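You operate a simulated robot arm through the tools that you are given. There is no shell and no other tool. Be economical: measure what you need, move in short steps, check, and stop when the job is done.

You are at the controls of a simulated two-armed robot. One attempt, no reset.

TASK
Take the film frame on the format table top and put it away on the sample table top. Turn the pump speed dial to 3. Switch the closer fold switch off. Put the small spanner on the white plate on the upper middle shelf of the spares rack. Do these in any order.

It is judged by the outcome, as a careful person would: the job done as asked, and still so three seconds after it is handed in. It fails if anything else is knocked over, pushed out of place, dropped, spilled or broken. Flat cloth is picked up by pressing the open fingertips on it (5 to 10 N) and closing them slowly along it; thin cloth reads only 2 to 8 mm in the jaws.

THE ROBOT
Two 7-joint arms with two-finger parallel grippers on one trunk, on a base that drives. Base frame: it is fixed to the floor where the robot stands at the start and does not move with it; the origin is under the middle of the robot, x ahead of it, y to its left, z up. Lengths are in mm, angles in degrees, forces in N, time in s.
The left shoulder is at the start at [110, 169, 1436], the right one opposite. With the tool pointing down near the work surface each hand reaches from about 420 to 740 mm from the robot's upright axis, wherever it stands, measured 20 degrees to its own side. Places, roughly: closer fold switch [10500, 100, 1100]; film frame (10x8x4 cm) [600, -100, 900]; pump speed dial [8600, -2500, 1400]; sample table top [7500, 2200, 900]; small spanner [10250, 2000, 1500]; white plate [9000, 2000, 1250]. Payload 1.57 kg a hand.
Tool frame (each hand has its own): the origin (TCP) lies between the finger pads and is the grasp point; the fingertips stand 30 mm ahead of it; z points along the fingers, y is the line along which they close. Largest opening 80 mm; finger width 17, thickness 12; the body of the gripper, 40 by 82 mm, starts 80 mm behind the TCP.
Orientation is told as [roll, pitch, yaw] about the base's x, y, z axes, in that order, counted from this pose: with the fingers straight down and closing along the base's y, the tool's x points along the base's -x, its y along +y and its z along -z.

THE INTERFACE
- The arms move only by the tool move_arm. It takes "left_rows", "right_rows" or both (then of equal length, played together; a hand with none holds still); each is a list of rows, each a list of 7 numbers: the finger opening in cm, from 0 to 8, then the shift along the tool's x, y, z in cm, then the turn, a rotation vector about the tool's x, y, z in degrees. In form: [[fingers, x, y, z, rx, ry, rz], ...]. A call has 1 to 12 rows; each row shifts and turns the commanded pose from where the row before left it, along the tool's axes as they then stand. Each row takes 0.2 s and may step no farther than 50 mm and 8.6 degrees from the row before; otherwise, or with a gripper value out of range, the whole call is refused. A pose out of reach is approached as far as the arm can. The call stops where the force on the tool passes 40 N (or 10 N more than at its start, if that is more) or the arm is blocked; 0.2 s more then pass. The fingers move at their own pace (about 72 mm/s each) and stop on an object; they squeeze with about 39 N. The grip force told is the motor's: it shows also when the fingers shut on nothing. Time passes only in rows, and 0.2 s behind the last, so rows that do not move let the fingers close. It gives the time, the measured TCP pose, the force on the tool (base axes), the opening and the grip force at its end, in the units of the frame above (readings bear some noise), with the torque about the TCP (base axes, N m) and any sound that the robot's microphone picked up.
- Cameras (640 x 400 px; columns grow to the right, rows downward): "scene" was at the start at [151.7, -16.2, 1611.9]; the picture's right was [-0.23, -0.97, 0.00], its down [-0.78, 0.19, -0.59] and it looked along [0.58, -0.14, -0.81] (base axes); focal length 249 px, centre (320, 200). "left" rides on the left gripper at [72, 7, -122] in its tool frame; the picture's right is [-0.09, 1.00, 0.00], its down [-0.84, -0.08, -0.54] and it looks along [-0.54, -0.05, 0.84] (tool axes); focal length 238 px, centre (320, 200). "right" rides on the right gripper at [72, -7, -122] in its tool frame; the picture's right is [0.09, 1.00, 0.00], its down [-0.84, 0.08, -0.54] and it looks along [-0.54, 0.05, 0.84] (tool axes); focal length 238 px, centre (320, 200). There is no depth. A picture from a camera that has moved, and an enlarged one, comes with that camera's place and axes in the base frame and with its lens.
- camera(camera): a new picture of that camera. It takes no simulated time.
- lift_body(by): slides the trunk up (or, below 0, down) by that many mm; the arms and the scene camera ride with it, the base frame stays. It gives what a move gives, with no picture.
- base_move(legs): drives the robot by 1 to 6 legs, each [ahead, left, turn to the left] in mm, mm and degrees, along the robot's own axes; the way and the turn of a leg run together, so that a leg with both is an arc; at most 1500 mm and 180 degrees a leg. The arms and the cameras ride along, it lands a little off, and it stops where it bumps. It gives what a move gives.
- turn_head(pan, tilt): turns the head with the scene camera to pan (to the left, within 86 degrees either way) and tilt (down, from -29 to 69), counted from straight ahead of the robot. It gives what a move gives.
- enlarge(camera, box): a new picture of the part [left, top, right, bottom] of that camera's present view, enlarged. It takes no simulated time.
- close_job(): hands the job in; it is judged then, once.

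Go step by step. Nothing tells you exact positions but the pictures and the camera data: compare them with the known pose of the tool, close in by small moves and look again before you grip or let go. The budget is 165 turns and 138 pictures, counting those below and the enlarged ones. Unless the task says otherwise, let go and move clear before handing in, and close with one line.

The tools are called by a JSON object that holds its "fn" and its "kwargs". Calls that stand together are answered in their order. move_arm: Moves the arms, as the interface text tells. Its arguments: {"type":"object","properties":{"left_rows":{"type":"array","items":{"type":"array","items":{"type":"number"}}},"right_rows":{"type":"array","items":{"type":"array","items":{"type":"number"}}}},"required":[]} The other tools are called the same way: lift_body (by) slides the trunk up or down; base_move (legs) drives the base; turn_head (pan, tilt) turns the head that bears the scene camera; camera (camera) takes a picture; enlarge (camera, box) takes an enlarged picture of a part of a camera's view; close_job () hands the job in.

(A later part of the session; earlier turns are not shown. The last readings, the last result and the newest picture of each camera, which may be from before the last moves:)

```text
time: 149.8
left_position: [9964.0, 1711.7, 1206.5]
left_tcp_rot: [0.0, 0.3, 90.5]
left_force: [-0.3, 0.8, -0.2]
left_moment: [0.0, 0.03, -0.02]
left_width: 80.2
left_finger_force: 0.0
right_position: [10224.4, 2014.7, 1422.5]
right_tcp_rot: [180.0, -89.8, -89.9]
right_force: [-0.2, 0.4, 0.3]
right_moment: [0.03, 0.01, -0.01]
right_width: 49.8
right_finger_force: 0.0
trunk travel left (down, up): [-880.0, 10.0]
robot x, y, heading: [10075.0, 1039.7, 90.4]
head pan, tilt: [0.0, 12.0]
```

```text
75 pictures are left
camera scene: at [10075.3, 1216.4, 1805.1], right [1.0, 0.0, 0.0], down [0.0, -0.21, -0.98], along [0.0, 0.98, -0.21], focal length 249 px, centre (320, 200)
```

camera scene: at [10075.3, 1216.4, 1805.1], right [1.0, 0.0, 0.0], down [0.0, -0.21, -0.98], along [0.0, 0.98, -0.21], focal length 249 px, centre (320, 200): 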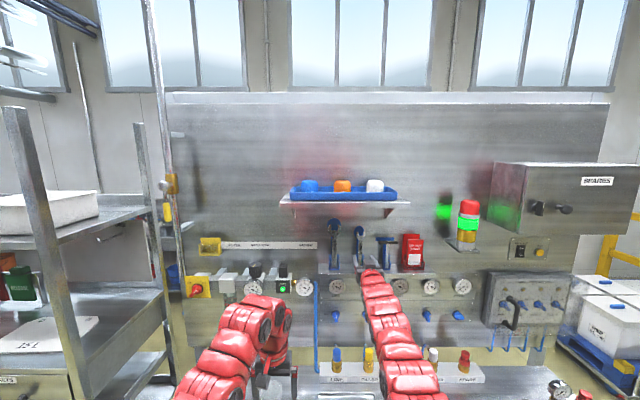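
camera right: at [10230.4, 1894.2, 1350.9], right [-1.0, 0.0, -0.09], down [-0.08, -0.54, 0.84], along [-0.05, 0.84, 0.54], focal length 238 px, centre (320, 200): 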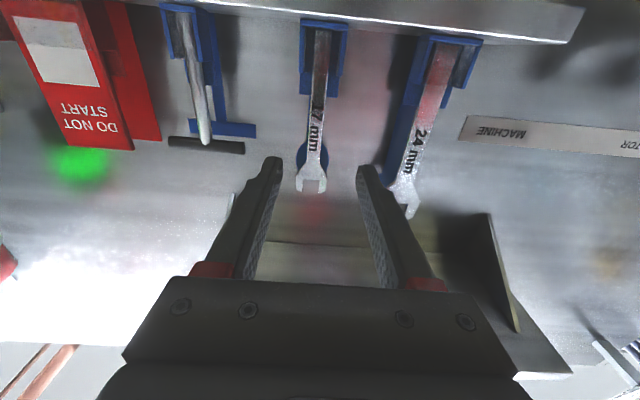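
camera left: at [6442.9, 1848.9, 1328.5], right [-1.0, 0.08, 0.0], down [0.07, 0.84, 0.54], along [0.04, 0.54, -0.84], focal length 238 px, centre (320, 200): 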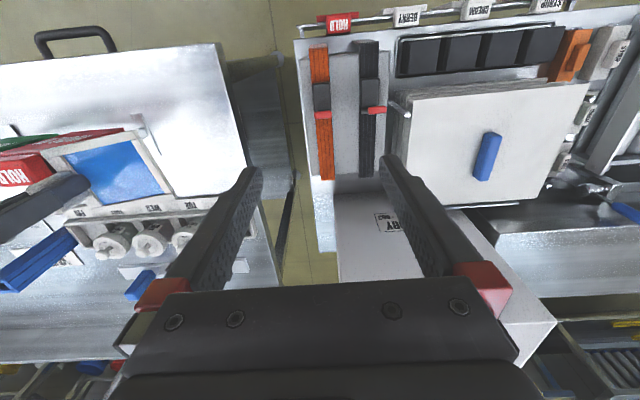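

The spanner is centred between the fingers, about 5 mm to the right. I'll advance along it.

{"fn": "move_arm", "kwargs": {"right_rows": [[5, 0, -0.5, 3, 0, 0, 0], [5, 0, 0, 3, 0, 0, 0], [5, 0, 0, 1.5, 0, 0, 0], [5, 0, 0, 0, 0, 0, 0]]}}

{"fn": "camera", "kwargs": {"camera": "right"}}

{"fn": "enlarge", "kwargs": {"camera": "scene", "box": [300, 200, 460, 300]}}

```text
time: 150.8
left_position: [9964.3, 1711.9, 1205.7]
left_tcp_rot: [0.0, 0.2, 90.4]
left_force: [0.9, 0.7, -0.4]
left_moment: [-0.02, -0.01, -0.03]
left_width: 80.2
left_finger_force: 0.1
right_position: [10224.5, 2018.6, 1424.5]
right_tcp_rot: [172.7, -89.7, -82.6]
right_force: [-0.3, 0.3, 1.2]
right_moment: [-0.02, -0.02, 0.01]
right_width: 50.1
right_finger_force: 0.0
right hand out of reach, approached as far as the arm can: row 1, 2, 3
trunk travel left (down, up): [-880.0, 10.0]
robot x, y, heading: [10074.1, 1041.7, 90.3]
head pan, tilt: [0.0, 12.0]
```

```text
74 pictures are left
camera right: at [10231.7, 1897.6, 1351.6], right [-1.0, 0.0, -0.09], down [-0.08, -0.55, 0.83], along [-0.05, 0.84, 0.54], focal length 238 px, centre (320, 200)
```

right: 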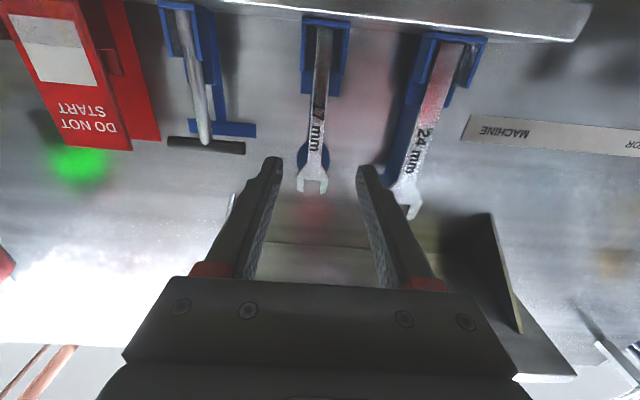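

```text
4.00 times, centred on (380, 250) of scene
camera zoom: at [10075.0, 1214.8, 1805.3], right [1.0, 0.0, 0.0], down [0.0, -0.21, -0.98], along [0.0, 0.98, -0.21], focal length 998 px, centre (80, 0)
```

zoom: 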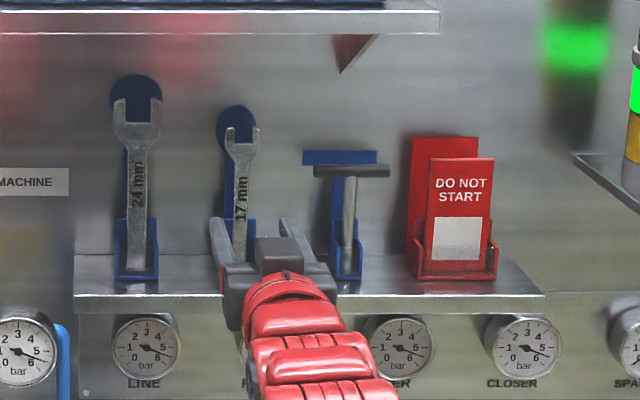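

The arm is at full stretch, so I'll creep in with the base.

{"fn": "base_move", "kwargs": {"legs": [[70, -5, 0]]}}

{"fn": "camera", "kwargs": {"camera": "right"}}

{"fn": "enlarge", "kwargs": {"camera": "scene", "box": [300, 200, 460, 300]}}

```text
time: 151.8
left_position: [9970.9, 1777.3, 1210.7]
left_tcp_rot: [0.0, 0.0, 90.3]
left_force: [-0.1, -0.7, -0.3]
left_moment: [0.04, 0.04, 0.0]
left_width: 80.2
left_finger_force: 0.1
right_position: [10231.9, 2082.5, 1427.9]
right_tcp_rot: [175.8, -89.4, -85.8]
right_force: [0.4, -0.2, -0.3]
right_moment: [-0.04, -0.01, -0.01]
right_width: 49.8
right_finger_force: 0.2
trunk travel left (down, up): [-880.0, 10.0]
robot x, y, heading: [10080.5, 1110.3, 90.1]
head pan, tilt: [0.0, 12.0]
```

```text
72 pictures are left
camera right: at [10237.7, 1962.0, 1355.3], right [-1.0, 0.0, -0.09], down [-0.08, -0.55, 0.83], along [-0.05, 0.84, 0.55], focal length 238 px, centre (320, 200)
```

right: 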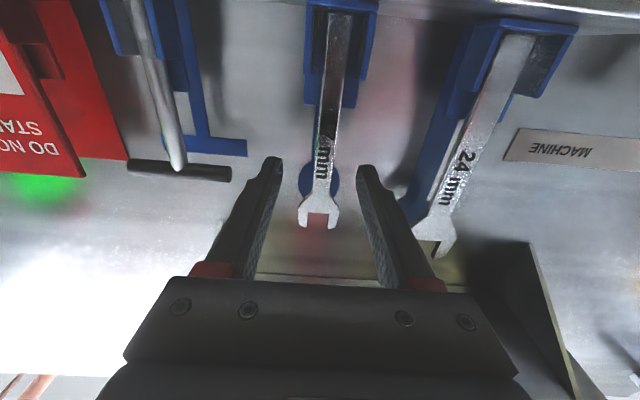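

```text
4.00 times, centred on (380, 250) of scene
camera zoom: at [10080.0, 1277.6, 1806.2], right [1.0, 0.0, 0.0], down [0.0, -0.2, -0.98], along [0.0, 0.98, -0.2], focal length 998 px, centre (80, 0)
```

zoom: 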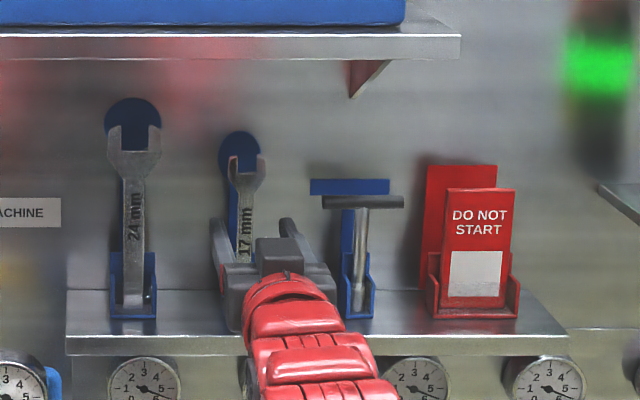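

{"fn": "base_move", "kwargs": {"legs": [[22, 0, 0]]}}

{"fn": "camera", "kwargs": {"camera": "right"}}

```text
time: 152.6
left_position: [9970.7, 1800.5, 1208.7]
left_tcp_rot: [0.2, 0.0, 90.3]
left_force: [-0.7, -1.2, -0.2]
left_moment: [0.04, -0.02, 0.0]
left_width: 79.9
left_finger_force: 0.1
right_position: [10233.0, 2106.6, 1426.0]
right_tcp_rot: [173.3, -89.5, -83.3]
right_force: [0.4, -0.3, 0.5]
right_moment: [-0.02, 0.01, -0.01]
right_width: 50.2
right_finger_force: 0.0
trunk travel left (down, up): [-880.0, 10.0]
robot x, y, heading: [10082.1, 1133.5, 90.1]
head pan, tilt: [0.0, 12.0]
```

```text
70 pictures are left
camera right: at [10238.1, 1985.5, 1354.1], right [-1.0, 0.0, -0.09], down [-0.08, -0.55, 0.83], along [-0.05, 0.84, 0.55], focal length 238 px, centre (320, 200)
```

right: 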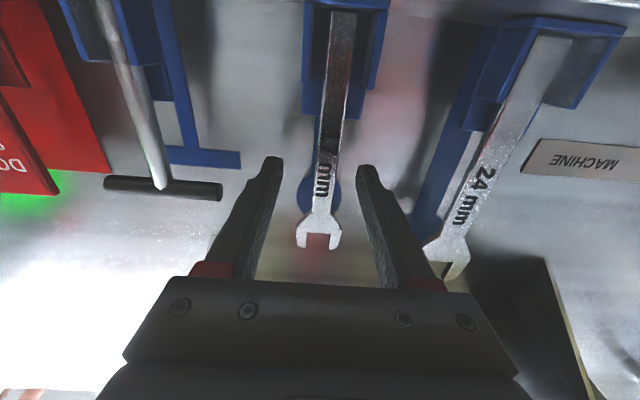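

The tips now reach about 15 mm past the spanner. I'll close on the shank.

{"fn": "move_arm", "kwargs": {"right_rows": [[4, 0, 0, 0, 0, 0, 0], [3, 0, 0, 0, 0, 0, 0], [2, 0, 0, 0, 0, 0, 0], [1, 0, 0, 0, 0, 0, 0], [0, 0, 0, 0, 0, 0, 0], [0, 0, 0, 0, 0, 0, 0], [0, 0, 0, 0, 0, 0, 0]]}}

{"fn": "camera", "kwargs": {"camera": "right"}}

```text
time: 154.2
left_position: [9970.3, 1803.5, 1207.2]
left_tcp_rot: [0.1, 0.2, 90.4]
left_force: [-0.3, -1.1, 0.5]
left_moment: [-0.03, 0.03, 0.01]
left_width: 79.9
left_finger_force: 0.0
right_position: [10231.2, 2109.5, 1424.6]
right_tcp_rot: [173.9, -89.7, -83.8]
right_force: [-1.4, -0.1, 2.0]
right_moment: [0.04, 0.02, 0.02]
right_width: 13.9
right_finger_force: 30.3
trunk travel left (down, up): [-880.0, 10.0]
robot x, y, heading: [10081.7, 1131.6, 90.2]
head pan, tilt: [0.0, 12.0]
```

```text
69 pictures are left
camera right: at [10237.7, 1988.5, 1352.2], right [-1.0, 0.0, -0.09], down [-0.08, -0.55, 0.83], along [-0.05, 0.84, 0.55], focal length 238 px, centre (320, 200)
```

right: 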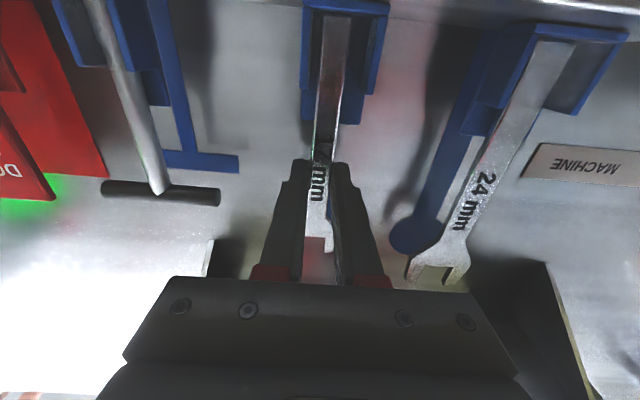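

{"fn": "move_arm", "kwargs": {"right_rows": [[0, -0.5, 0, 0, 0, 0, 0], [0, -0.8, 0, 0, 0, 0, 0], [0, -1, 0, 0, 0, 0, 0], [0, -1, 0, 0, 0, 0, 0], [0, -1, 0, 0, 0, 0, 0], [0, -1, 0, 0, 0, 0, 0], [0, -1, 0, 0, 0, 0, 0], [0, -0.7, 0, 0, 0, 0, 0], [0, 0, 0, 0, 0, 0, 0]]}}

{"fn": "camera", "kwargs": {"camera": "right"}}

{"fn": "enlarge", "kwargs": {"camera": "scene", "box": [300, 180, 460, 280]}}

```text
time: 156.2
left_position: [9969.4, 1803.8, 1206.1]
left_tcp_rot: [0.2, 0.2, 90.3]
left_force: [-0.5, -0.4, 0.3]
left_moment: [-0.03, 0.0, 0.02]
left_width: 80.1
left_finger_force: 0.0
right_position: [10231.7, 2108.7, 1492.5]
right_tcp_rot: [160.6, -89.5, -70.6]
right_force: [0.1, 0.5, -1.9]
right_moment: [-0.04, 0.0, 0.01]
right_width: 13.8
right_finger_force: 30.6
trunk travel left (down, up): [-880.0, 10.0]
robot x, y, heading: [10079.5, 1133.6, 90.1]
head pan, tilt: [0.0, 12.0]
```

```text
68 pictures are left
camera right: at [10238.2, 1987.8, 1421.9], right [-1.0, 0.0, -0.09], down [-0.08, -0.55, 0.83], along [-0.05, 0.84, 0.54], focal length 238 px, centre (320, 200)
```

right: 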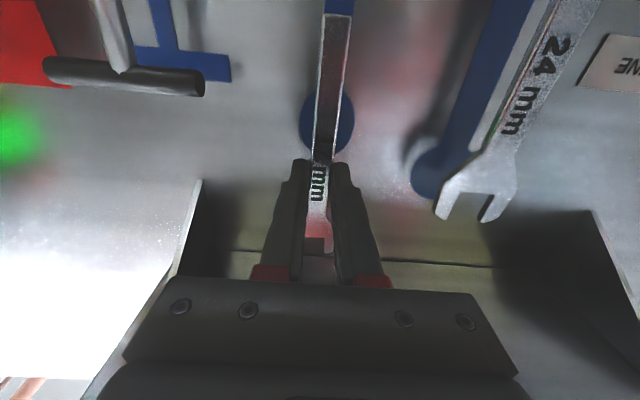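

```text
4.00 times, centred on (380, 230) of scene
camera zoom: at [10080.4, 1306.8, 1805.2], right [1.0, 0.0, 0.0], down [0.0, -0.21, -0.98], along [0.0, 0.98, -0.21], focal length 998 px, centre (80, 80)
```

zoom: 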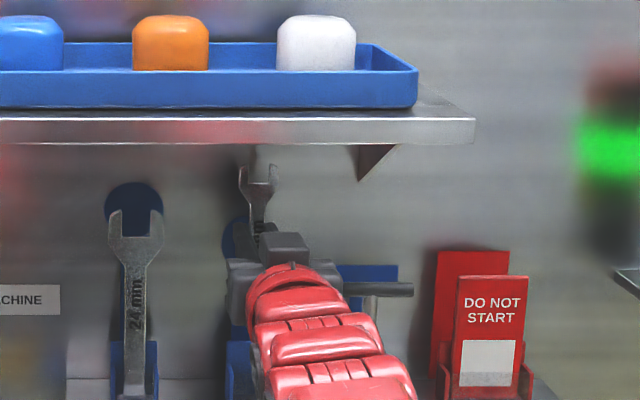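

The spanner is out of its pocket. I'll back away and move along to the rack to study the plate.

{"fn": "base_move", "kwargs": {"legs": [[-330, 0, 0], [0, 1150, 0]]}}

{"fn": "turn_head", "kwargs": {"pan": 0, "tilt": 25}}

{"fn": "camera", "kwargs": {"camera": "scene"}}

{"fn": "camera", "kwargs": {"camera": "right"}}

```text
time: 163.8
left_position: [8811.9, 1473.1, 1206.1]
left_tcp_rot: [0.0, 0.2, 90.3]
left_force: [0.0, -0.1, -0.5]
left_moment: [-0.02, 0.01, 0.0]
left_width: 80.0
left_finger_force: 0.1
right_position: [9074.8, 1779.2, 1494.3]
right_tcp_rot: [159.3, -89.8, -69.2]
right_force: [0.9, 0.5, -1.2]
right_moment: [-0.01, 0.02, 0.02]
right_width: 13.7
right_finger_force: 30.9
trunk travel left (down, up): [-880.0, 10.0]
robot x, y, heading: [8923.7, 797.0, 89.9]
head pan, tilt: [0.0, 12.0]
```

```text
time: 164.6
left_position: [8812.0, 1471.2, 1205.0]
left_tcp_rot: [0.1, 0.3, 90.3]
left_force: [0.2, 0.0, 0.3]
left_moment: [0.01, -0.04, -0.06]
left_width: 79.9
left_finger_force: 0.0
right_position: [9073.4, 1778.3, 1493.7]
right_tcp_rot: [163.7, -89.7, -73.6]
right_force: [-0.1, 0.1, -1.9]
right_moment: [-0.04, 0.0, 0.0]
right_width: 13.5
right_finger_force: 29.8
trunk travel left (down, up): [-880.0, 10.0]
robot x, y, heading: [8925.3, 801.4, 90.1]
head pan, tilt: [0.0, 25.0]
```

```text
66 pictures are left
camera scene: at [8922.9, 974.9, 1784.2], right [1.0, 0.0, 0.0], down [0.0, -0.42, -0.91], along [0.0, 0.91, -0.42], focal length 249 px, centre (320, 200)
```

scene: 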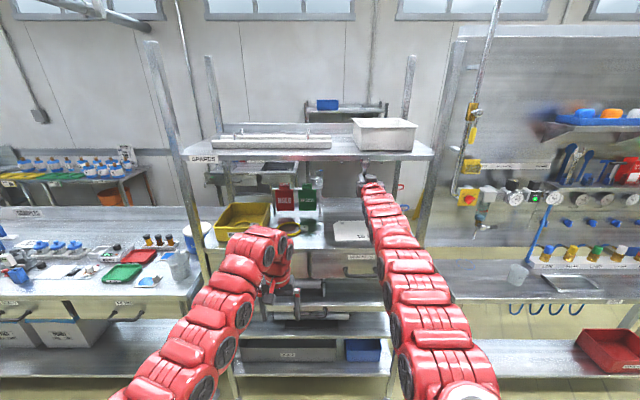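

```text
65 pictures are left
camera right: at [9080.2, 1657.1, 1421.8], right [-1.0, 0.0, -0.09], down [-0.08, -0.55, 0.83], along [-0.05, 0.84, 0.54], focal length 238 px, centre (320, 200)
```

right: 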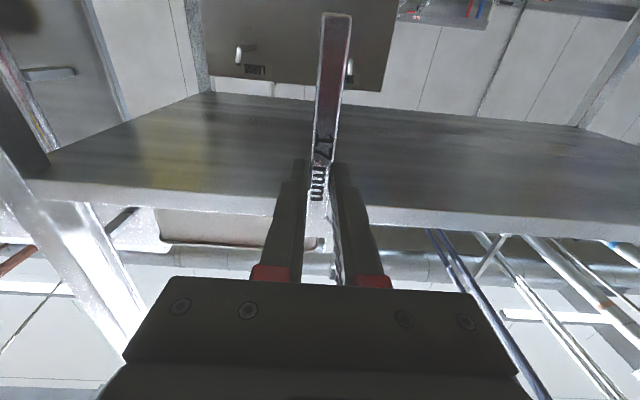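

{"fn": "enlarge", "kwargs": {"camera": "scene", "box": [180, 130, 440, 292]}}

{"fn": "camera", "kwargs": {"camera": "left"}}

```text
2.46 times, centred on (310, 211) of scene
camera zoom: at [8922.9, 974.9, 1784.2], right [1.0, 0.0, 0.0], down [0.0, -0.42, -0.91], along [0.0, 0.91, -0.42], focal length 614 px, centre (345, 173)
```

zoom: 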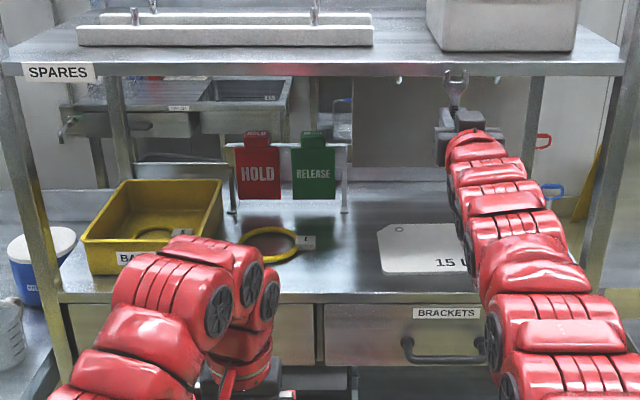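

```text
63 pictures are left
camera left: at [8806.0, 1401.0, 1328.9], right [-1.0, 0.09, 0.0], down [0.07, 0.84, 0.54], along [0.05, 0.54, -0.84], focal length 238 px, centre (320, 200)
```

left: 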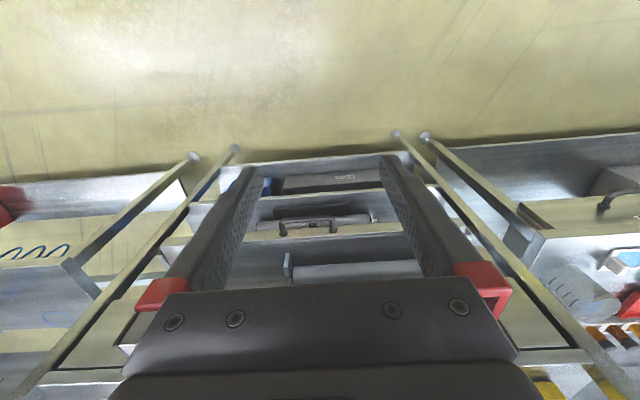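

The plate's top is at about z 1210, spanning x 8980–9210 and y 1828–1960, with the upper shelf's underside at about z 1530. I'll back off and tuck the left hand aside. Then I'll roll the right hand 90° so the spanner lies along the shelf.

{"fn": "base_move", "kwargs": {"legs": [[-160, 0, 0]]}}

{"fn": "move_arm", "kwargs": {"right_rows": [[0, 0, 0, 0, 0, 0, 8.2], [0, 0, 0, 0, 0, 0, 8.2], [0, 0, 0, 0, 0, 0, 8.2], [0, 0, 0, 0, 0, 0, 8.2], [0, 0, 0, 0, 0, 0, 8.2], [0, 0, 0, 0, 0, 0, 8.2], [0, 0, 0, 0, 0, 0, 8.2], [0, 0, 0, 0, 0, 0, 8.2], [0, 0, 0, 0, 0, 0, 8.2], [0, 0, 0, 0, 0, 0, 8.2], [0, 0, 0, 0, 0, 0, 8.0], [0, 0, 0, 0, 0, 0, 0]], "left_rows": [[6, 0, 3, 0, 0, 0, 0], [4, 0, 3, 0, 0, 0, 0], [2, 0, 3, 0, 0, 0, 0], [0, 0.5, 3, 0, 0, 0, 0], [0, 0.5, 3, 0, 0, 0, 0], [0, 1, 3, 0, 0, 0, 0], [0, 1, 3, 0, 0, 0, 0], [0, 1.5, 3, 0, 0, 0, 0], [0, 1.5, 3, 0, 0, 0, 0], [0, 1.5, 3, 0, 0, 0, 0], [0, 1.5, 3, 0, 0, 0, 0], [0, 0, 0, 0, 0, 0, 0]]}}

{"fn": "camera", "kwargs": {"camera": "scene"}}

{"fn": "camera", "kwargs": {"camera": "right"}}

```text
time: 166.0
left_position: [8812.8, 1316.9, 1203.8]
left_tcp_rot: [0.0, 0.4, 90.4]
left_force: [0.3, 0.8, 0.1]
left_moment: [-0.02, -0.04, 0.01]
left_width: 80.1
left_finger_force: 0.1
right_position: [9074.6, 1622.3, 1490.9]
right_tcp_rot: [148.2, -89.9, -58.1]
right_force: [0.4, 0.6, -2.0]
right_moment: [-0.03, -0.02, -0.04]
right_width: 13.4
right_finger_force: 29.9
trunk travel left (down, up): [-880.0, 10.0]
robot x, y, heading: [8924.4, 644.6, 90.1]
head pan, tilt: [0.0, 25.0]
```

```text
time: 168.6
left_position: [8484.3, 1222.4, 1206.7]
left_tcp_rot: [0.0, 0.2, 90.3]
left_force: [-1.4, -0.3, 0.0]
left_moment: [-0.01, 0.02, 0.0]
left_width: 0.3
left_finger_force: 21.5
right_position: [9074.9, 1621.2, 1494.6]
right_tcp_rot: [90.4, 0.1, 0.0]
right_force: [-0.2, 0.3, -1.3]
right_moment: [-0.01, 0.01, 0.01]
right_width: 13.7
right_finger_force: 30.1
trunk travel left (down, up): [-880.0, 10.0]
robot x, y, heading: [8927.0, 646.1, 90.2]
head pan, tilt: [0.0, 25.0]
```

```text
62 pictures are left
camera scene: at [8924.0, 817.4, 1784.1], right [1.0, 0.0, 0.0], down [0.0, -0.42, -0.91], along [0.0, 0.91, -0.42], focal length 249 px, centre (320, 200)
```

scene: 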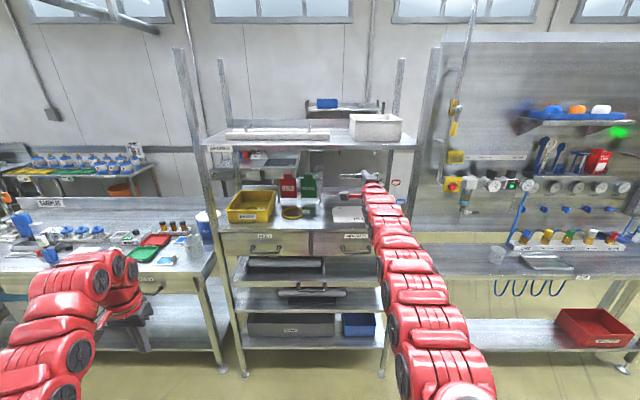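

```text
61 pictures are left
camera right: at [9002.6, 1498.8, 1487.1], right [-0.09, -0.01, 1.0], down [0.84, -0.54, 0.07], along [0.54, 0.84, 0.05], focal length 238 px, centre (320, 200)
```

right: 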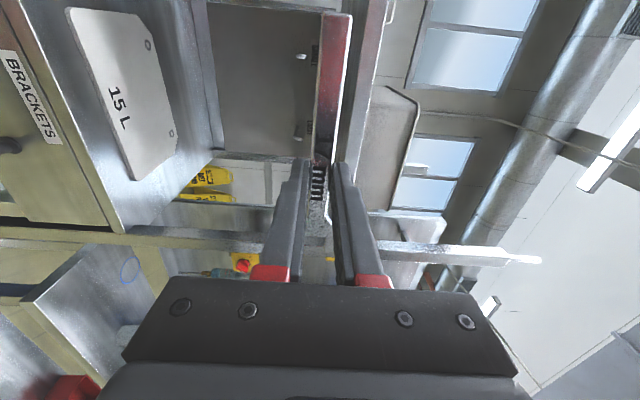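

Now I see the plate clearly: x 8991–9202, y 1830–1965. I'll pitch the hand about 55° downward while clear of the rack, then drive in and lower with the trunk.

{"fn": "move_arm", "kwargs": {"right_rows": [[0, 0, -3.8, 0, 7.86, 0, 0], [0, 0, -3.8, 0, 7.86, 0, 0], [0, 0, -3.8, 0, 7.86, 0, 0], [0, 0, -3.8, 0, 7.86, 0, 0], [0, 0, -3.8, 0, 7.86, 0, 0], [0, 0, -3.8, 0, 7.86, 0, 0], [0, 0, -3.8, 0, 7.86, 0, 0], [0, 0, 0, 0, 0, 0, 0]]}}

{"fn": "camera", "kwargs": {"camera": "right"}}

{"fn": "camera", "kwargs": {"camera": "scene"}}

```text
time: 170.4
left_position: [8484.9, 1222.6, 1206.7]
left_tcp_rot: [0.1, 0.2, 90.2]
left_force: [1.0, -0.5, 0.1]
left_moment: [-0.04, 0.04, -0.01]
left_width: 0.0
left_finger_force: 21.4
right_position: [9073.7, 1514.5, 1257.8]
right_tcp_rot: [35.3, 0.1, 0.1]
right_force: [-1.0, -0.5, -1.9]
right_moment: [0.01, -0.03, 0.02]
right_width: 13.5
right_finger_force: 29.9
right hand out of reach, approached as far as the arm can: row 2
trunk travel left (down, up): [-880.0, 10.0]
robot x, y, heading: [8926.1, 644.6, 90.0]
head pan, tilt: [0.0, 25.0]
```

```text
60 pictures are left
camera right: at [9001.9, 1439.6, 1354.3], right [-0.09, 0.81, 0.57], down [0.84, -0.25, 0.49], along [0.54, 0.53, -0.66], focal length 238 px, centre (320, 200)
```

right: 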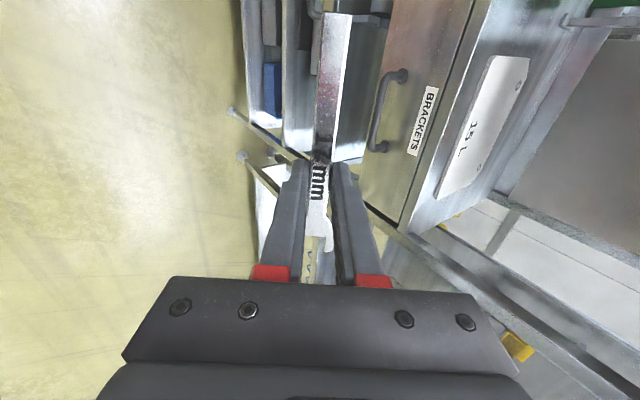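

```text
59 pictures are left
camera scene: at [8924.1, 817.4, 1784.1], right [1.0, 0.0, 0.0], down [0.0, -0.42, -0.91], along [0.0, 0.91, -0.42], focal length 249 px, centre (320, 200)
```

scene: 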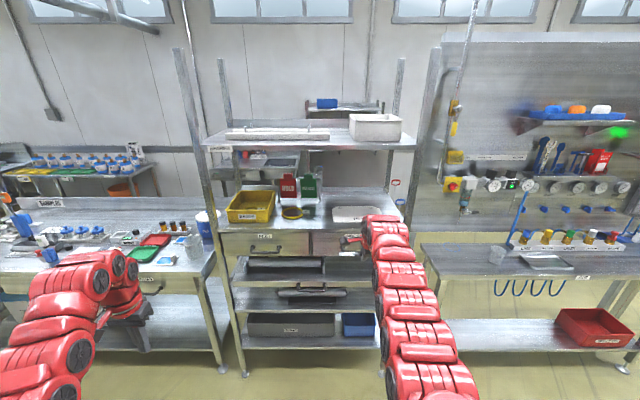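

{"fn": "move_arm", "kwargs": {"right_rows": [[0, 0, 0.9, -1.3, 0, 0, 0], [0, 0, 0.9, -1.3, 0, 0, 0], [0, 0, 0, 0, 0, 0, 0]]}}

{"fn": "base_move", "kwargs": {"legs": [[300, -34, 0]]}}

{"fn": "camera", "kwargs": {"camera": "right"}}

{"fn": "camera", "kwargs": {"camera": "scene"}}

```text
time: 171.2
left_position: [8484.2, 1222.7, 1206.9]
left_tcp_rot: [0.1, 0.4, 90.4]
left_force: [-0.7, 0.7, -0.2]
left_moment: [0.02, -0.02, -0.01]
left_width: 0.0
left_finger_force: 20.9
right_position: [9072.9, 1515.5, 1292.8]
right_tcp_rot: [35.3, 0.1, 0.1]
right_force: [-0.6, 0.6, -1.8]
right_moment: [-0.02, 0.0, 0.03]
right_width: 13.9
right_finger_force: 30.5
trunk travel left (down, up): [-880.0, 10.0]
robot x, y, heading: [8923.8, 641.3, 90.1]
head pan, tilt: [0.0, 25.0]
```

```text
time: 173.2
left_position: [8521.3, 1520.3, 1207.9]
left_tcp_rot: [0.2, 0.2, 90.2]
left_force: [0.3, 0.0, 0.3]
left_moment: [0.01, -0.03, 0.01]
left_width: 0.3
left_finger_force: 21.3
right_position: [9108.9, 1810.7, 1291.8]
right_tcp_rot: [35.4, 0.2, -0.1]
right_force: [-0.5, -1.8, -1.7]
right_moment: [0.0, -0.01, 0.01]
right_width: 13.7
right_finger_force: 30.6
trunk travel left (down, up): [-880.0, 10.0]
robot x, y, heading: [8958.5, 946.0, 90.3]
head pan, tilt: [0.0, 25.0]
```

```text
58 pictures are left
camera right: at [9037.7, 1735.6, 1388.7], right [-0.09, 0.81, 0.58], down [0.84, -0.25, 0.49], along [0.54, 0.53, -0.66], focal length 238 px, centre (320, 200)
```

right: 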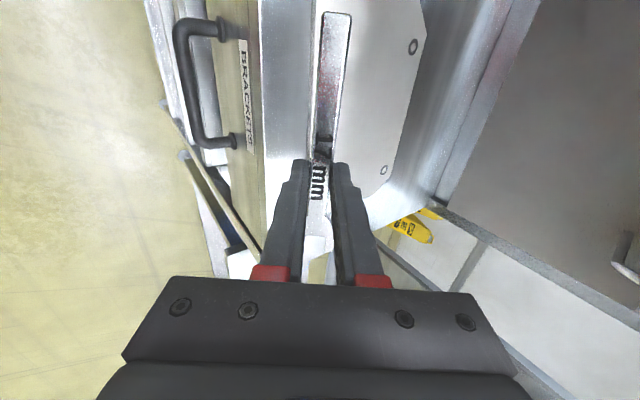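

```text
57 pictures are left
camera scene: at [8958.3, 1112.9, 1784.4], right [1.0, 0.0, 0.0], down [0.0, -0.42, -0.91], along [0.0, 0.91, -0.42], focal length 249 px, centre (320, 200)
```

scene: 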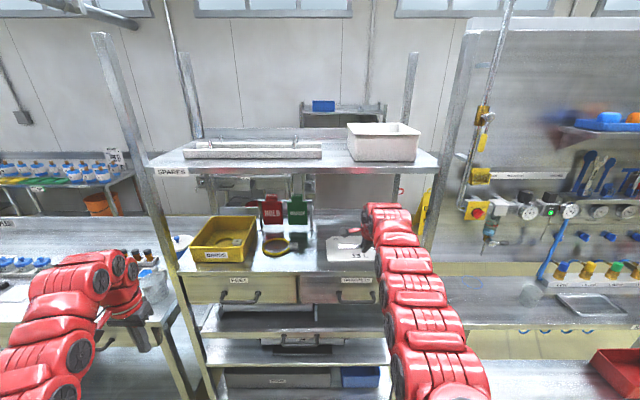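

{"fn": "base_move", "kwargs": {"legs": [[76, 0, 0]]}}

{"fn": "camera", "kwargs": {"camera": "right"}}

{"fn": "enlarge", "kwargs": {"camera": "scene", "box": [290, 140, 450, 290]}}

```text
time: 174.3
left_position: [8521.0, 1593.0, 1209.6]
left_tcp_rot: [0.0, 0.0, 90.2]
left_force: [0.0, -0.9, -0.9]
left_moment: [0.05, -0.02, 0.0]
left_width: 0.1
left_finger_force: 21.1
right_position: [9109.9, 1883.4, 1295.8]
right_tcp_rot: [35.4, 0.1, -0.1]
right_force: [0.2, -0.6, -1.3]
right_moment: [-0.04, 0.05, 0.01]
right_width: 13.4
right_finger_force: 30.3
trunk travel left (down, up): [-880.0, 10.0]
robot x, y, heading: [8958.5, 1020.3, 89.8]
head pan, tilt: [0.0, 25.0]
```

```text
56 pictures are left
camera right: at [9037.8, 1807.7, 1391.0], right [-0.09, 0.81, 0.58], down [0.84, -0.25, 0.48], along [0.54, 0.53, -0.66], focal length 238 px, centre (320, 200)
```

right: 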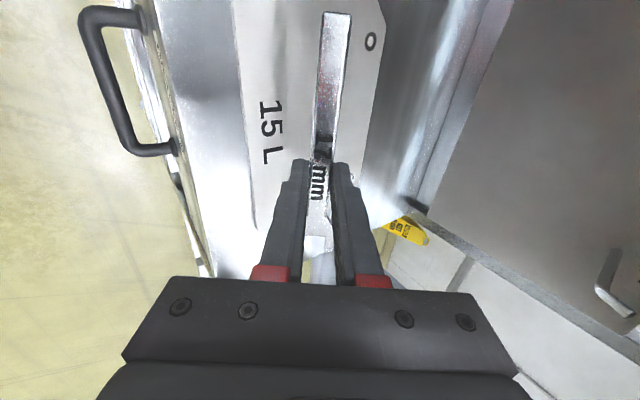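

```text
2.67 times, centred on (370, 215) of scene
camera zoom: at [8958.6, 1183.9, 1785.0], right [1.0, 0.0, 0.0], down [0.0, -0.42, -0.91], along [0.0, 0.91, -0.42], focal length 665 px, centre (187, 160)
```

zoom: 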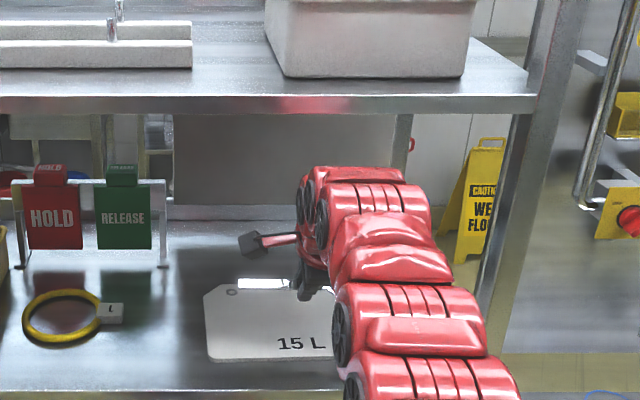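

The spanner would land only about 15 mm inside the plate's near edge, so I'll go 25 mm farther in, then begin lowering.

{"fn": "base_move", "kwargs": {"legs": [[25, 0, 0]]}}

{"fn": "lift_body", "kwargs": {"by": -40}}

{"fn": "camera", "kwargs": {"camera": "right"}}

{"fn": "enlarge", "kwargs": {"camera": "scene", "box": [290, 140, 450, 290]}}

```text
time: 175.1
left_position: [8521.4, 1618.4, 1209.0]
left_tcp_rot: [0.2, 0.1, 90.2]
left_force: [0.0, 0.0, 1.0]
left_moment: [0.03, 0.03, 0.01]
left_width: 0.0
left_finger_force: 21.4
right_position: [9111.0, 1908.5, 1294.6]
right_tcp_rot: [35.4, 0.1, 0.0]
right_force: [-0.7, -0.4, -2.7]
right_moment: [-0.02, 0.01, 0.0]
right_width: 13.8
right_finger_force: 30.6
trunk travel left (down, up): [-880.0, 10.0]
robot x, y, heading: [8958.8, 1041.3, 89.9]
head pan, tilt: [0.0, 25.0]
```

```text
time: 175.9
left_position: [8521.4, 1623.9, 1166.5]
left_tcp_rot: [0.0, 0.3, 90.2]
left_force: [-0.2, 0.2, 0.2]
left_moment: [-0.01, 0.03, 0.05]
left_width: 0.0
left_finger_force: 21.0
right_position: [9109.9, 1913.4, 1250.4]
right_tcp_rot: [35.4, 0.1, 0.0]
right_force: [0.0, 0.6, -1.0]
right_moment: [-0.05, 0.02, 0.04]
right_width: 13.7
right_finger_force: 30.1
trunk travel left (down, up): [-840.0, 50.0]
robot x, y, heading: [8956.2, 1044.0, 90.1]
head pan, tilt: [0.0, 25.0]
```

```text
54 pictures are left
camera right: at [9038.1, 1838.3, 1347.3], right [-0.09, 0.81, 0.57], down [0.84, -0.25, 0.49], along [0.54, 0.52, -0.66], focal length 238 px, centre (320, 200)
```

right: 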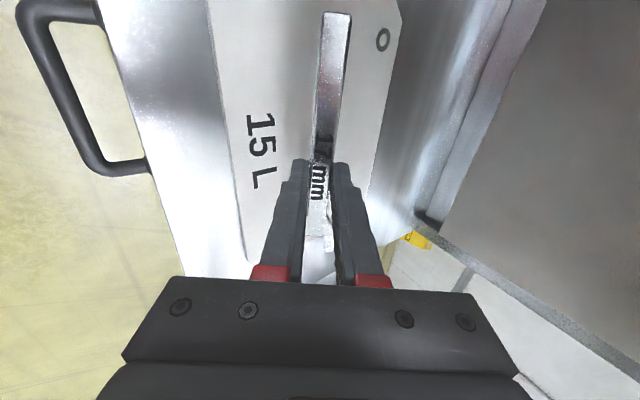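

```text
2.67 times, centred on (370, 215) of scene
camera zoom: at [8958.7, 1216.4, 1744.0], right [1.0, 0.0, 0.0], down [0.0, -0.42, -0.91], along [0.0, 0.91, -0.42], focal length 665 px, centre (187, 160)
```

zoom: 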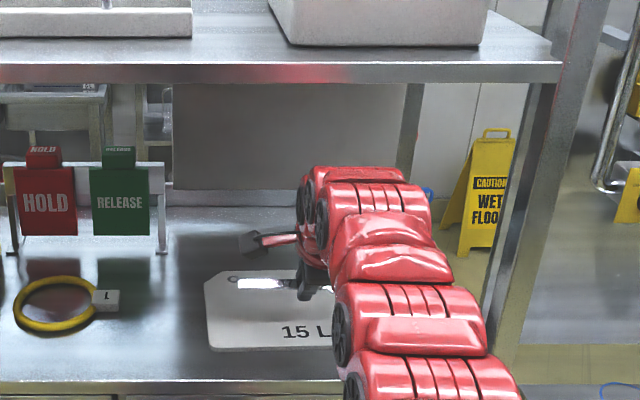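

{"fn": "lift_body", "kwargs": {"by": -12}}

{"fn": "enlarge", "kwargs": {"camera": "scene", "box": [310, 190, 390, 240]}}

```text
time: 176.5
left_position: [8520.5, 1623.3, 1154.9]
left_tcp_rot: [0.1, 0.3, 90.2]
left_force: [0.4, -0.2, -0.4]
left_moment: [0.0, 0.0, -0.01]
left_width: 0.2
left_finger_force: 21.2
right_position: [9111.5, 1913.2, 1239.1]
right_tcp_rot: [35.2, 0.1, 0.0]
right_force: [0.2, -0.1, -1.8]
right_moment: [-0.02, 0.01, 0.02]
right_width: 13.7
right_finger_force: 30.2
trunk travel left (down, up): [-828.0, 62.0]
robot x, y, heading: [8960.4, 1040.3, 89.8]
head pan, tilt: [0.0, 25.0]
```

```text
8.00 times, centred on (350, 215) of scene
camera zoom: at [8958.6, 1216.1, 1732.0], right [1.0, 0.0, 0.0], down [0.0, -0.42, -0.91], along [0.0, 0.91, -0.42], focal length 1995 px, centre (80, 80)
```

zoom: 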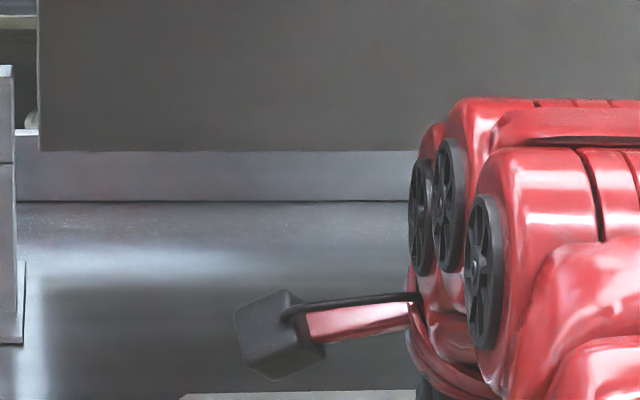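

{"fn": "lift_body", "kwargs": {"by": -12}}

{"fn": "enlarge", "kwargs": {"camera": "scene", "box": [320, 220, 400, 270]}}

```text
time: 177.1
left_position: [8520.9, 1622.8, 1142.3]
left_tcp_rot: [0.2, 0.3, 90.2]
left_force: [0.6, 0.3, 0.1]
left_moment: [0.01, 0.02, 0.0]
left_width: 0.0
left_finger_force: 20.6
right_position: [9110.7, 1912.6, 1227.8]
right_tcp_rot: [35.3, 0.1, -0.1]
right_force: [0.9, 1.2, -1.1]
right_moment: [-0.01, -0.01, -0.03]
right_width: 13.5
right_finger_force: 30.5
trunk travel left (down, up): [-816.0, 74.0]
robot x, y, heading: [8957.2, 1041.1, 89.9]
head pan, tilt: [0.0, 25.0]
```

```text
8.00 times, centred on (360, 245) of scene
camera zoom: at [8958.6, 1215.8, 1720.0], right [1.0, 0.0, 0.0], down [0.0, -0.42, -0.91], along [0.0, 0.91, -0.42], focal length 1995 px, centre (0, -160)
```

zoom: 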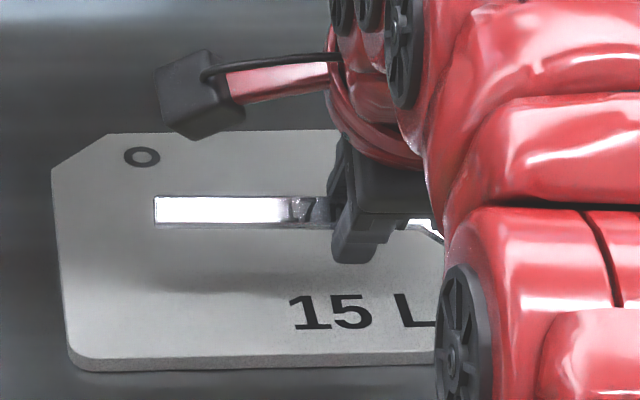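

{"fn": "lift_body", "kwargs": {"by": -10}}

{"fn": "enlarge", "kwargs": {"camera": "scene", "box": [320, 220, 400, 270]}}

```text
time: 177.7
left_position: [8522.1, 1622.7, 1132.9]
left_tcp_rot: [0.1, 0.3, 90.2]
left_force: [-0.2, -0.2, 0.5]
left_moment: [0.01, -0.03, -0.02]
left_width: 0.0
left_finger_force: 21.1
right_position: [9110.4, 1913.4, 1217.4]
right_tcp_rot: [35.4, 0.1, -0.1]
right_force: [-0.2, -0.5, -1.7]
right_moment: [-0.03, 0.04, 0.01]
right_width: 13.7
right_finger_force: 30.0
trunk travel left (down, up): [-806.0, 84.0]
robot x, y, heading: [8955.9, 1041.5, 89.9]
head pan, tilt: [0.0, 25.0]
```

```text
8.00 times, centred on (360, 245) of scene
camera zoom: at [8958.6, 1215.8, 1710.1], right [1.0, 0.0, 0.0], down [0.0, -0.42, -0.91], along [0.0, 0.91, -0.42], focal length 1995 px, centre (0, -160)
```

zoom: 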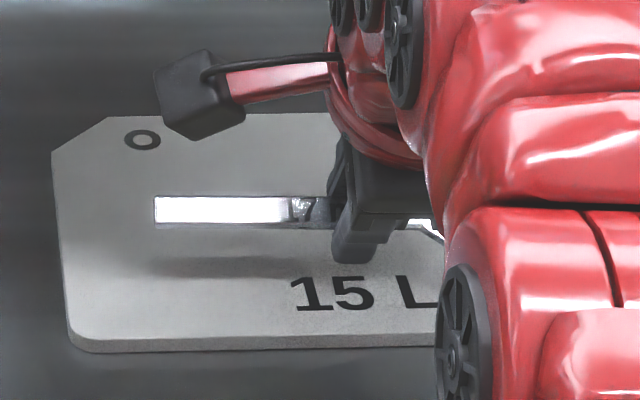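

{"fn": "lift_body", "kwargs": {"by": -5}}

```text
time: 178.2
left_position: [8520.2, 1622.6, 1128.7]
left_tcp_rot: [0.0, 0.3, 90.2]
left_force: [-1.2, 0.1, 0.2]
left_moment: [-0.01, -0.04, 0.05]
left_width: 0.0
left_finger_force: 21.7
right_position: [9110.6, 1913.4, 1211.5]
right_tcp_rot: [35.3, 0.1, -0.1]
right_force: [0.7, 0.3, -1.0]
right_moment: [-0.03, 0.03, 0.0]
right_width: 13.5
right_finger_force: 30.2
trunk travel left (down, up): [-801.0, 89.0]
robot x, y, heading: [8959.7, 1042.7, 90.2]
head pan, tilt: [0.0, 25.0]
```

{"fn": "lift_body", "kwargs": {"by": -5}}

{"fn": "enlarge", "kwargs": {"camera": "scene", "box": [320, 220, 400, 270]}}

```text
time: 178.8
left_position: [8521.0, 1623.1, 1121.6]
left_tcp_rot: [0.2, 0.4, 90.3]
left_force: [-0.3, 0.4, 0.6]
left_moment: [-0.01, 0.04, 0.0]
left_width: 0.2
left_finger_force: 21.8
right_position: [9109.6, 1913.7, 1207.4]
right_tcp_rot: [35.3, 0.0, 0.0]
right_force: [-0.1, 0.2, -1.5]
right_moment: [0.0, 0.02, 0.01]
right_width: 13.6
right_finger_force: 29.8
trunk travel left (down, up): [-796.0, 94.0]
robot x, y, heading: [8957.6, 1035.6, 90.2]
head pan, tilt: [0.0, 25.0]
```

```text
8.00 times, centred on (360, 245) of scene
camera zoom: at [8958.5, 1216.0, 1700.0], right [1.0, 0.0, 0.0], down [0.0, -0.42, -0.91], along [0.0, 0.91, -0.42], focal length 1995 px, centre (0, -160)
```

zoom: 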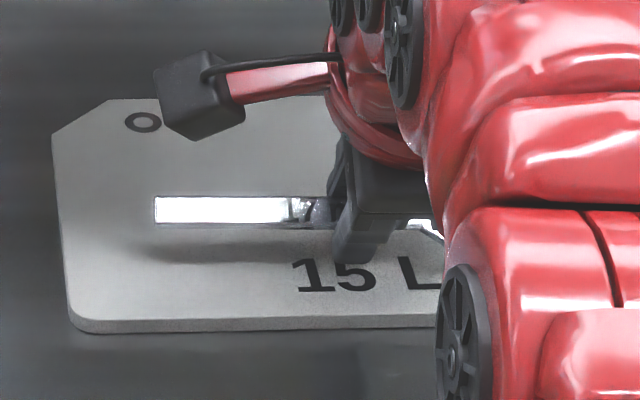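

{"fn": "lift_body", "kwargs": {"by": -4}}

{"fn": "lift_body", "kwargs": {"by": -4}}

```text
time: 179.3
left_position: [8521.7, 1622.8, 1118.4]
left_tcp_rot: [0.1, 0.3, 90.2]
left_force: [-0.4, -0.5, -0.1]
left_moment: [0.01, 0.02, -0.01]
left_width: 0.2
left_finger_force: 20.8
right_position: [9110.4, 1912.8, 1202.9]
right_tcp_rot: [35.4, 0.1, -0.1]
right_force: [0.0, -0.2, -1.3]
right_moment: [-0.01, 0.03, -0.02]
right_width: 13.8
right_finger_force: 30.5
trunk travel left (down, up): [-792.0, 98.0]
robot x, y, heading: [8960.1, 1042.1, 90.0]
head pan, tilt: [0.0, 25.0]
```

```text
time: 179.8
left_position: [8520.7, 1621.1, 1116.6]
left_tcp_rot: [0.1, 0.3, 90.1]
left_force: [-0.1, -0.2, -0.6]
left_moment: [-0.03, 0.02, 0.01]
left_width: 0.0
left_finger_force: 21.3
right_position: [9110.0, 1911.7, 1203.2]
right_tcp_rot: [35.7, 0.2, -0.2]
right_force: [0.9, 1.9, 10.8]
right_moment: [0.06, -0.04, -0.02]
right_width: 13.8
right_finger_force: 30.5
trunk travel left (down, up): [-788.0, 102.0]
robot x, y, heading: [8958.7, 1041.0, 89.9]
head pan, tilt: [0.0, 25.0]
```

The fingertips rest lightly on the plate (11 N). I'll open gently, keeping the lower finger still so the spanner slides down onto the plate.

{"fn": "move_arm", "kwargs": {"right_rows": [[1.4, 0, 0, -0.1, 0, 0, 0], [1.6, 0, 0.1, 0, 0, 0, 0], [1.9, 0, 0.15, 0, 0, 0, 0], [2.3, 0, 0.2, 0, 0, 0, 0], [2.8, 0, 0.25, 0, 0, 0, 0], [3.2, 0, 0.2, 0, 0, 0, 0], [3.2, 0, 0, 0, 0, 0, 0]]}}

{"fn": "camera", "kwargs": {"camera": "right"}}

{"fn": "enlarge", "kwargs": {"camera": "scene", "box": [320, 220, 400, 270]}}

```text
time: 181.4
left_position: [8519.4, 1620.4, 1115.8]
left_tcp_rot: [0.0, 0.3, 90.2]
left_force: [-0.5, -0.5, -0.3]
left_moment: [-0.01, 0.02, 0.05]
left_width: 0.0
left_finger_force: 21.6
right_position: [9110.5, 1913.2, 1203.1]
right_tcp_rot: [35.5, 0.1, -0.1]
right_force: [-0.3, 4.4, 18.7]
right_moment: [0.15, -0.05, 0.03]
right_width: 19.7
right_finger_force: 0.0
right hand out of reach, approached as far as the arm can: row 5
trunk travel left (down, up): [-788.0, 102.0]
robot x, y, heading: [8957.4, 1041.1, 89.7]
head pan, tilt: [0.0, 25.0]
```

```text
48 pictures are left
camera right: at [9037.7, 1836.7, 1300.2], right [-0.09, 0.81, 0.58], down [0.84, -0.25, 0.48], along [0.54, 0.53, -0.66], focal length 238 px, centre (320, 200)
```

right: 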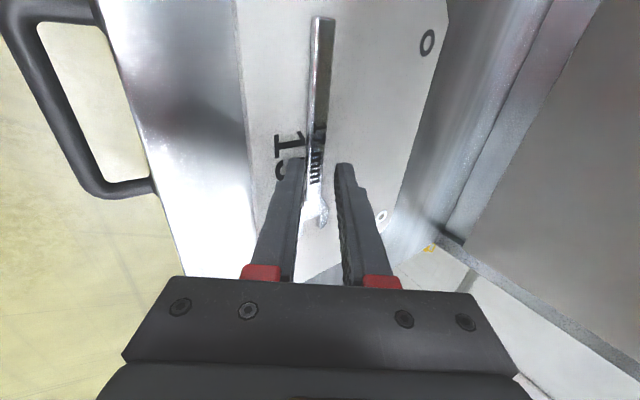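

```text
8.00 times, centred on (360, 245) of scene
camera zoom: at [8958.1, 1212.4, 1692.6], right [1.0, 0.0, 0.0], down [0.0, -0.42, -0.91], along [0.0, 0.91, -0.42], focal length 1995 px, centre (0, -160)
```

zoom: 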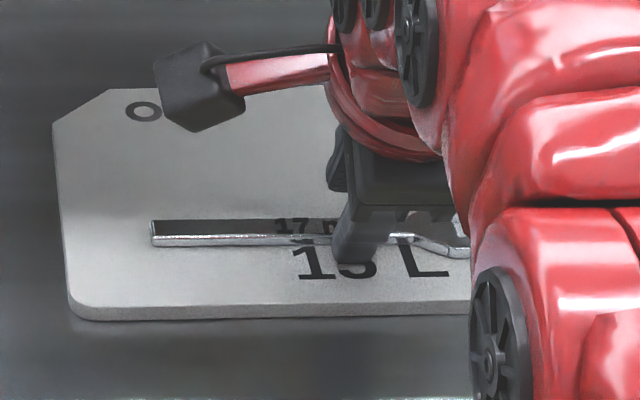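

The spanner is on the plate leaning on the lower finger. I'll withdraw slowly along the tool axis.

{"fn": "move_arm", "kwargs": {"right_rows": [[2.4, 0, 0, -0.4, 0, 0, 0], [2.8, 0, 0, -0.5, 0, 0, 0], [3, 0, 0, -0.6, 0, 0, 0], [3.2, 0, 0, -0.8, 0, 0, 0], [3.2, 0, 0, -1, 0, 0, 0], [3.2, 0, 0, -1, 0, 0, 0], [3.2, 0, 0, -1, 0, 0, 0], [3.2, 0, 0, 0, 0, 0, 0]]}}

{"fn": "camera", "kwargs": {"camera": "right"}}

{"fn": "enlarge", "kwargs": {"camera": "scene", "box": [320, 220, 400, 270]}}

```text
time: 183.2
left_position: [8520.2, 1622.7, 1115.6]
left_tcp_rot: [0.1, 0.2, 90.2]
left_force: [0.2, -0.2, -0.4]
left_moment: [-0.01, 0.0, 0.0]
left_width: 0.0
left_finger_force: 21.3
right_position: [9111.0, 1886.1, 1246.1]
right_tcp_rot: [35.3, 0.1, -0.1]
right_force: [0.9, 0.0, 0.1]
right_moment: [0.0, 0.0, -0.02]
right_width: 31.8
right_finger_force: 0.1
trunk travel left (down, up): [-788.0, 102.0]
robot x, y, heading: [8960.6, 1044.0, 90.0]
head pan, tilt: [0.0, 25.0]
```

```text
46 pictures are left
camera right: at [9038.6, 1809.9, 1342.3], right [-0.09, 0.81, 0.58], down [0.84, -0.25, 0.49], along [0.54, 0.53, -0.66], focal length 238 px, centre (320, 200)
```

right: 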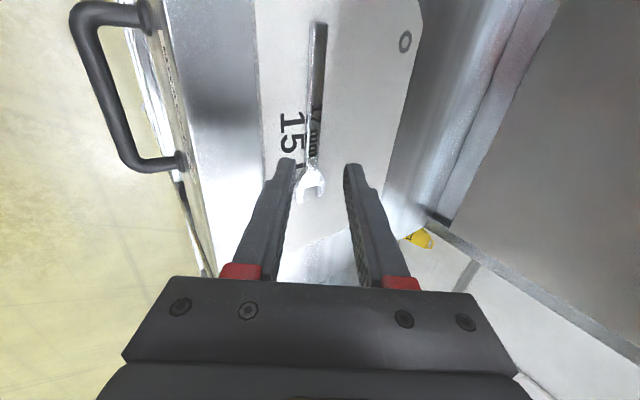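

```text
8.00 times, centred on (360, 245) of scene
camera zoom: at [8958.5, 1215.3, 1692.1], right [1.0, 0.0, 0.0], down [0.0, -0.42, -0.91], along [0.0, 0.91, -0.42], focal length 1995 px, centre (0, -160)
```

zoom: 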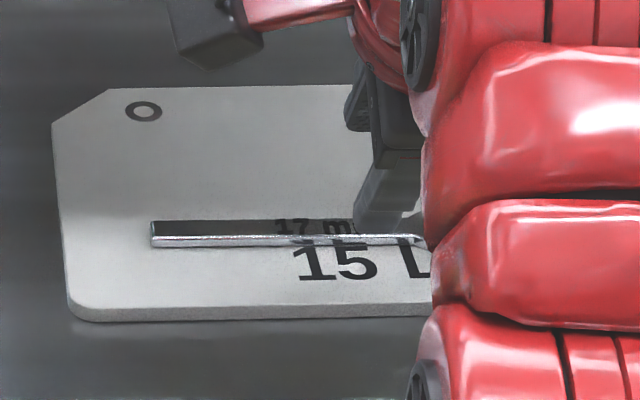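

The spanner lies flat on the plate. I'll back out and turn to look for the closer's fold switch.

{"fn": "base_move", "kwargs": {"legs": [[-330, 0, 0], [0, 0, -90]]}}

{"fn": "turn_head", "kwargs": {"pan": -40, "tilt": 15}}

{"fn": "camera", "kwargs": {"camera": "scene"}}

```text
time: 189.2
left_position: [9533.9, 1156.6, 1115.2]
left_tcp_rot: [0.0, 0.4, 0.9]
left_force: [-0.3, -0.3, -0.6]
left_moment: [0.03, 0.02, 0.03]
left_width: 0.1
left_finger_force: 21.4
right_position: [9804.0, 569.1, 1246.5]
right_tcp_rot: [35.3, 0.1, -89.4]
right_force: [0.2, 0.0, 0.2]
right_moment: [0.0, 0.01, 0.0]
right_width: 31.9
right_finger_force: 0.1
trunk travel left (down, up): [-788.0, 102.0]
robot x, y, heading: [8960.3, 712.8, 0.6]
head pan, tilt: [0.0, 25.0]
```

```text
time: 190.3
left_position: [9533.9, 1157.6, 1115.5]
left_tcp_rot: [0.1, 0.3, 0.8]
left_force: [0.3, 0.3, -0.1]
left_moment: [0.02, 0.0, 0.01]
left_width: 0.1
left_finger_force: 20.8
right_position: [9803.0, 569.4, 1245.2]
right_tcp_rot: [35.3, 0.1, -89.5]
right_force: [0.1, 0.2, 0.8]
right_moment: [0.0, 0.01, 0.0]
right_width: 32.1
right_finger_force: 0.0
trunk travel left (down, up): [-788.0, 102.0]
robot x, y, heading: [8960.0, 711.6, 0.6]
head pan, tilt: [-40.0, 15.0]
```

```text
44 pictures are left
camera scene: at [9110.7, 655.6, 1708.4], right [-0.63, -0.77, 0.0], down [-0.2, 0.16, -0.97], along [0.75, -0.61, -0.26], focal length 249 px, centre (320, 200)
```

scene: 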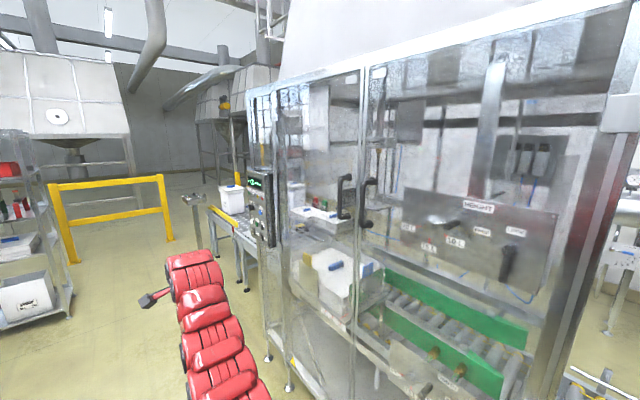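

{"fn": "enlarge", "kwargs": {"camera": "scene", "box": [220, 150, 300, 260]}}

```text
3.64 times, centred on (260, 205) of scene
camera zoom: at [9110.7, 655.6, 1708.4], right [-0.63, -0.77, 0.0], down [-0.2, 0.16, -0.97], along [0.75, -0.61, -0.26], focal length 907 px, centre (538, 182)
```

zoom: 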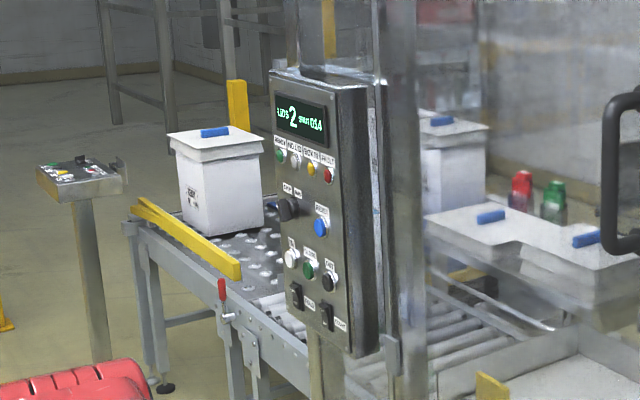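

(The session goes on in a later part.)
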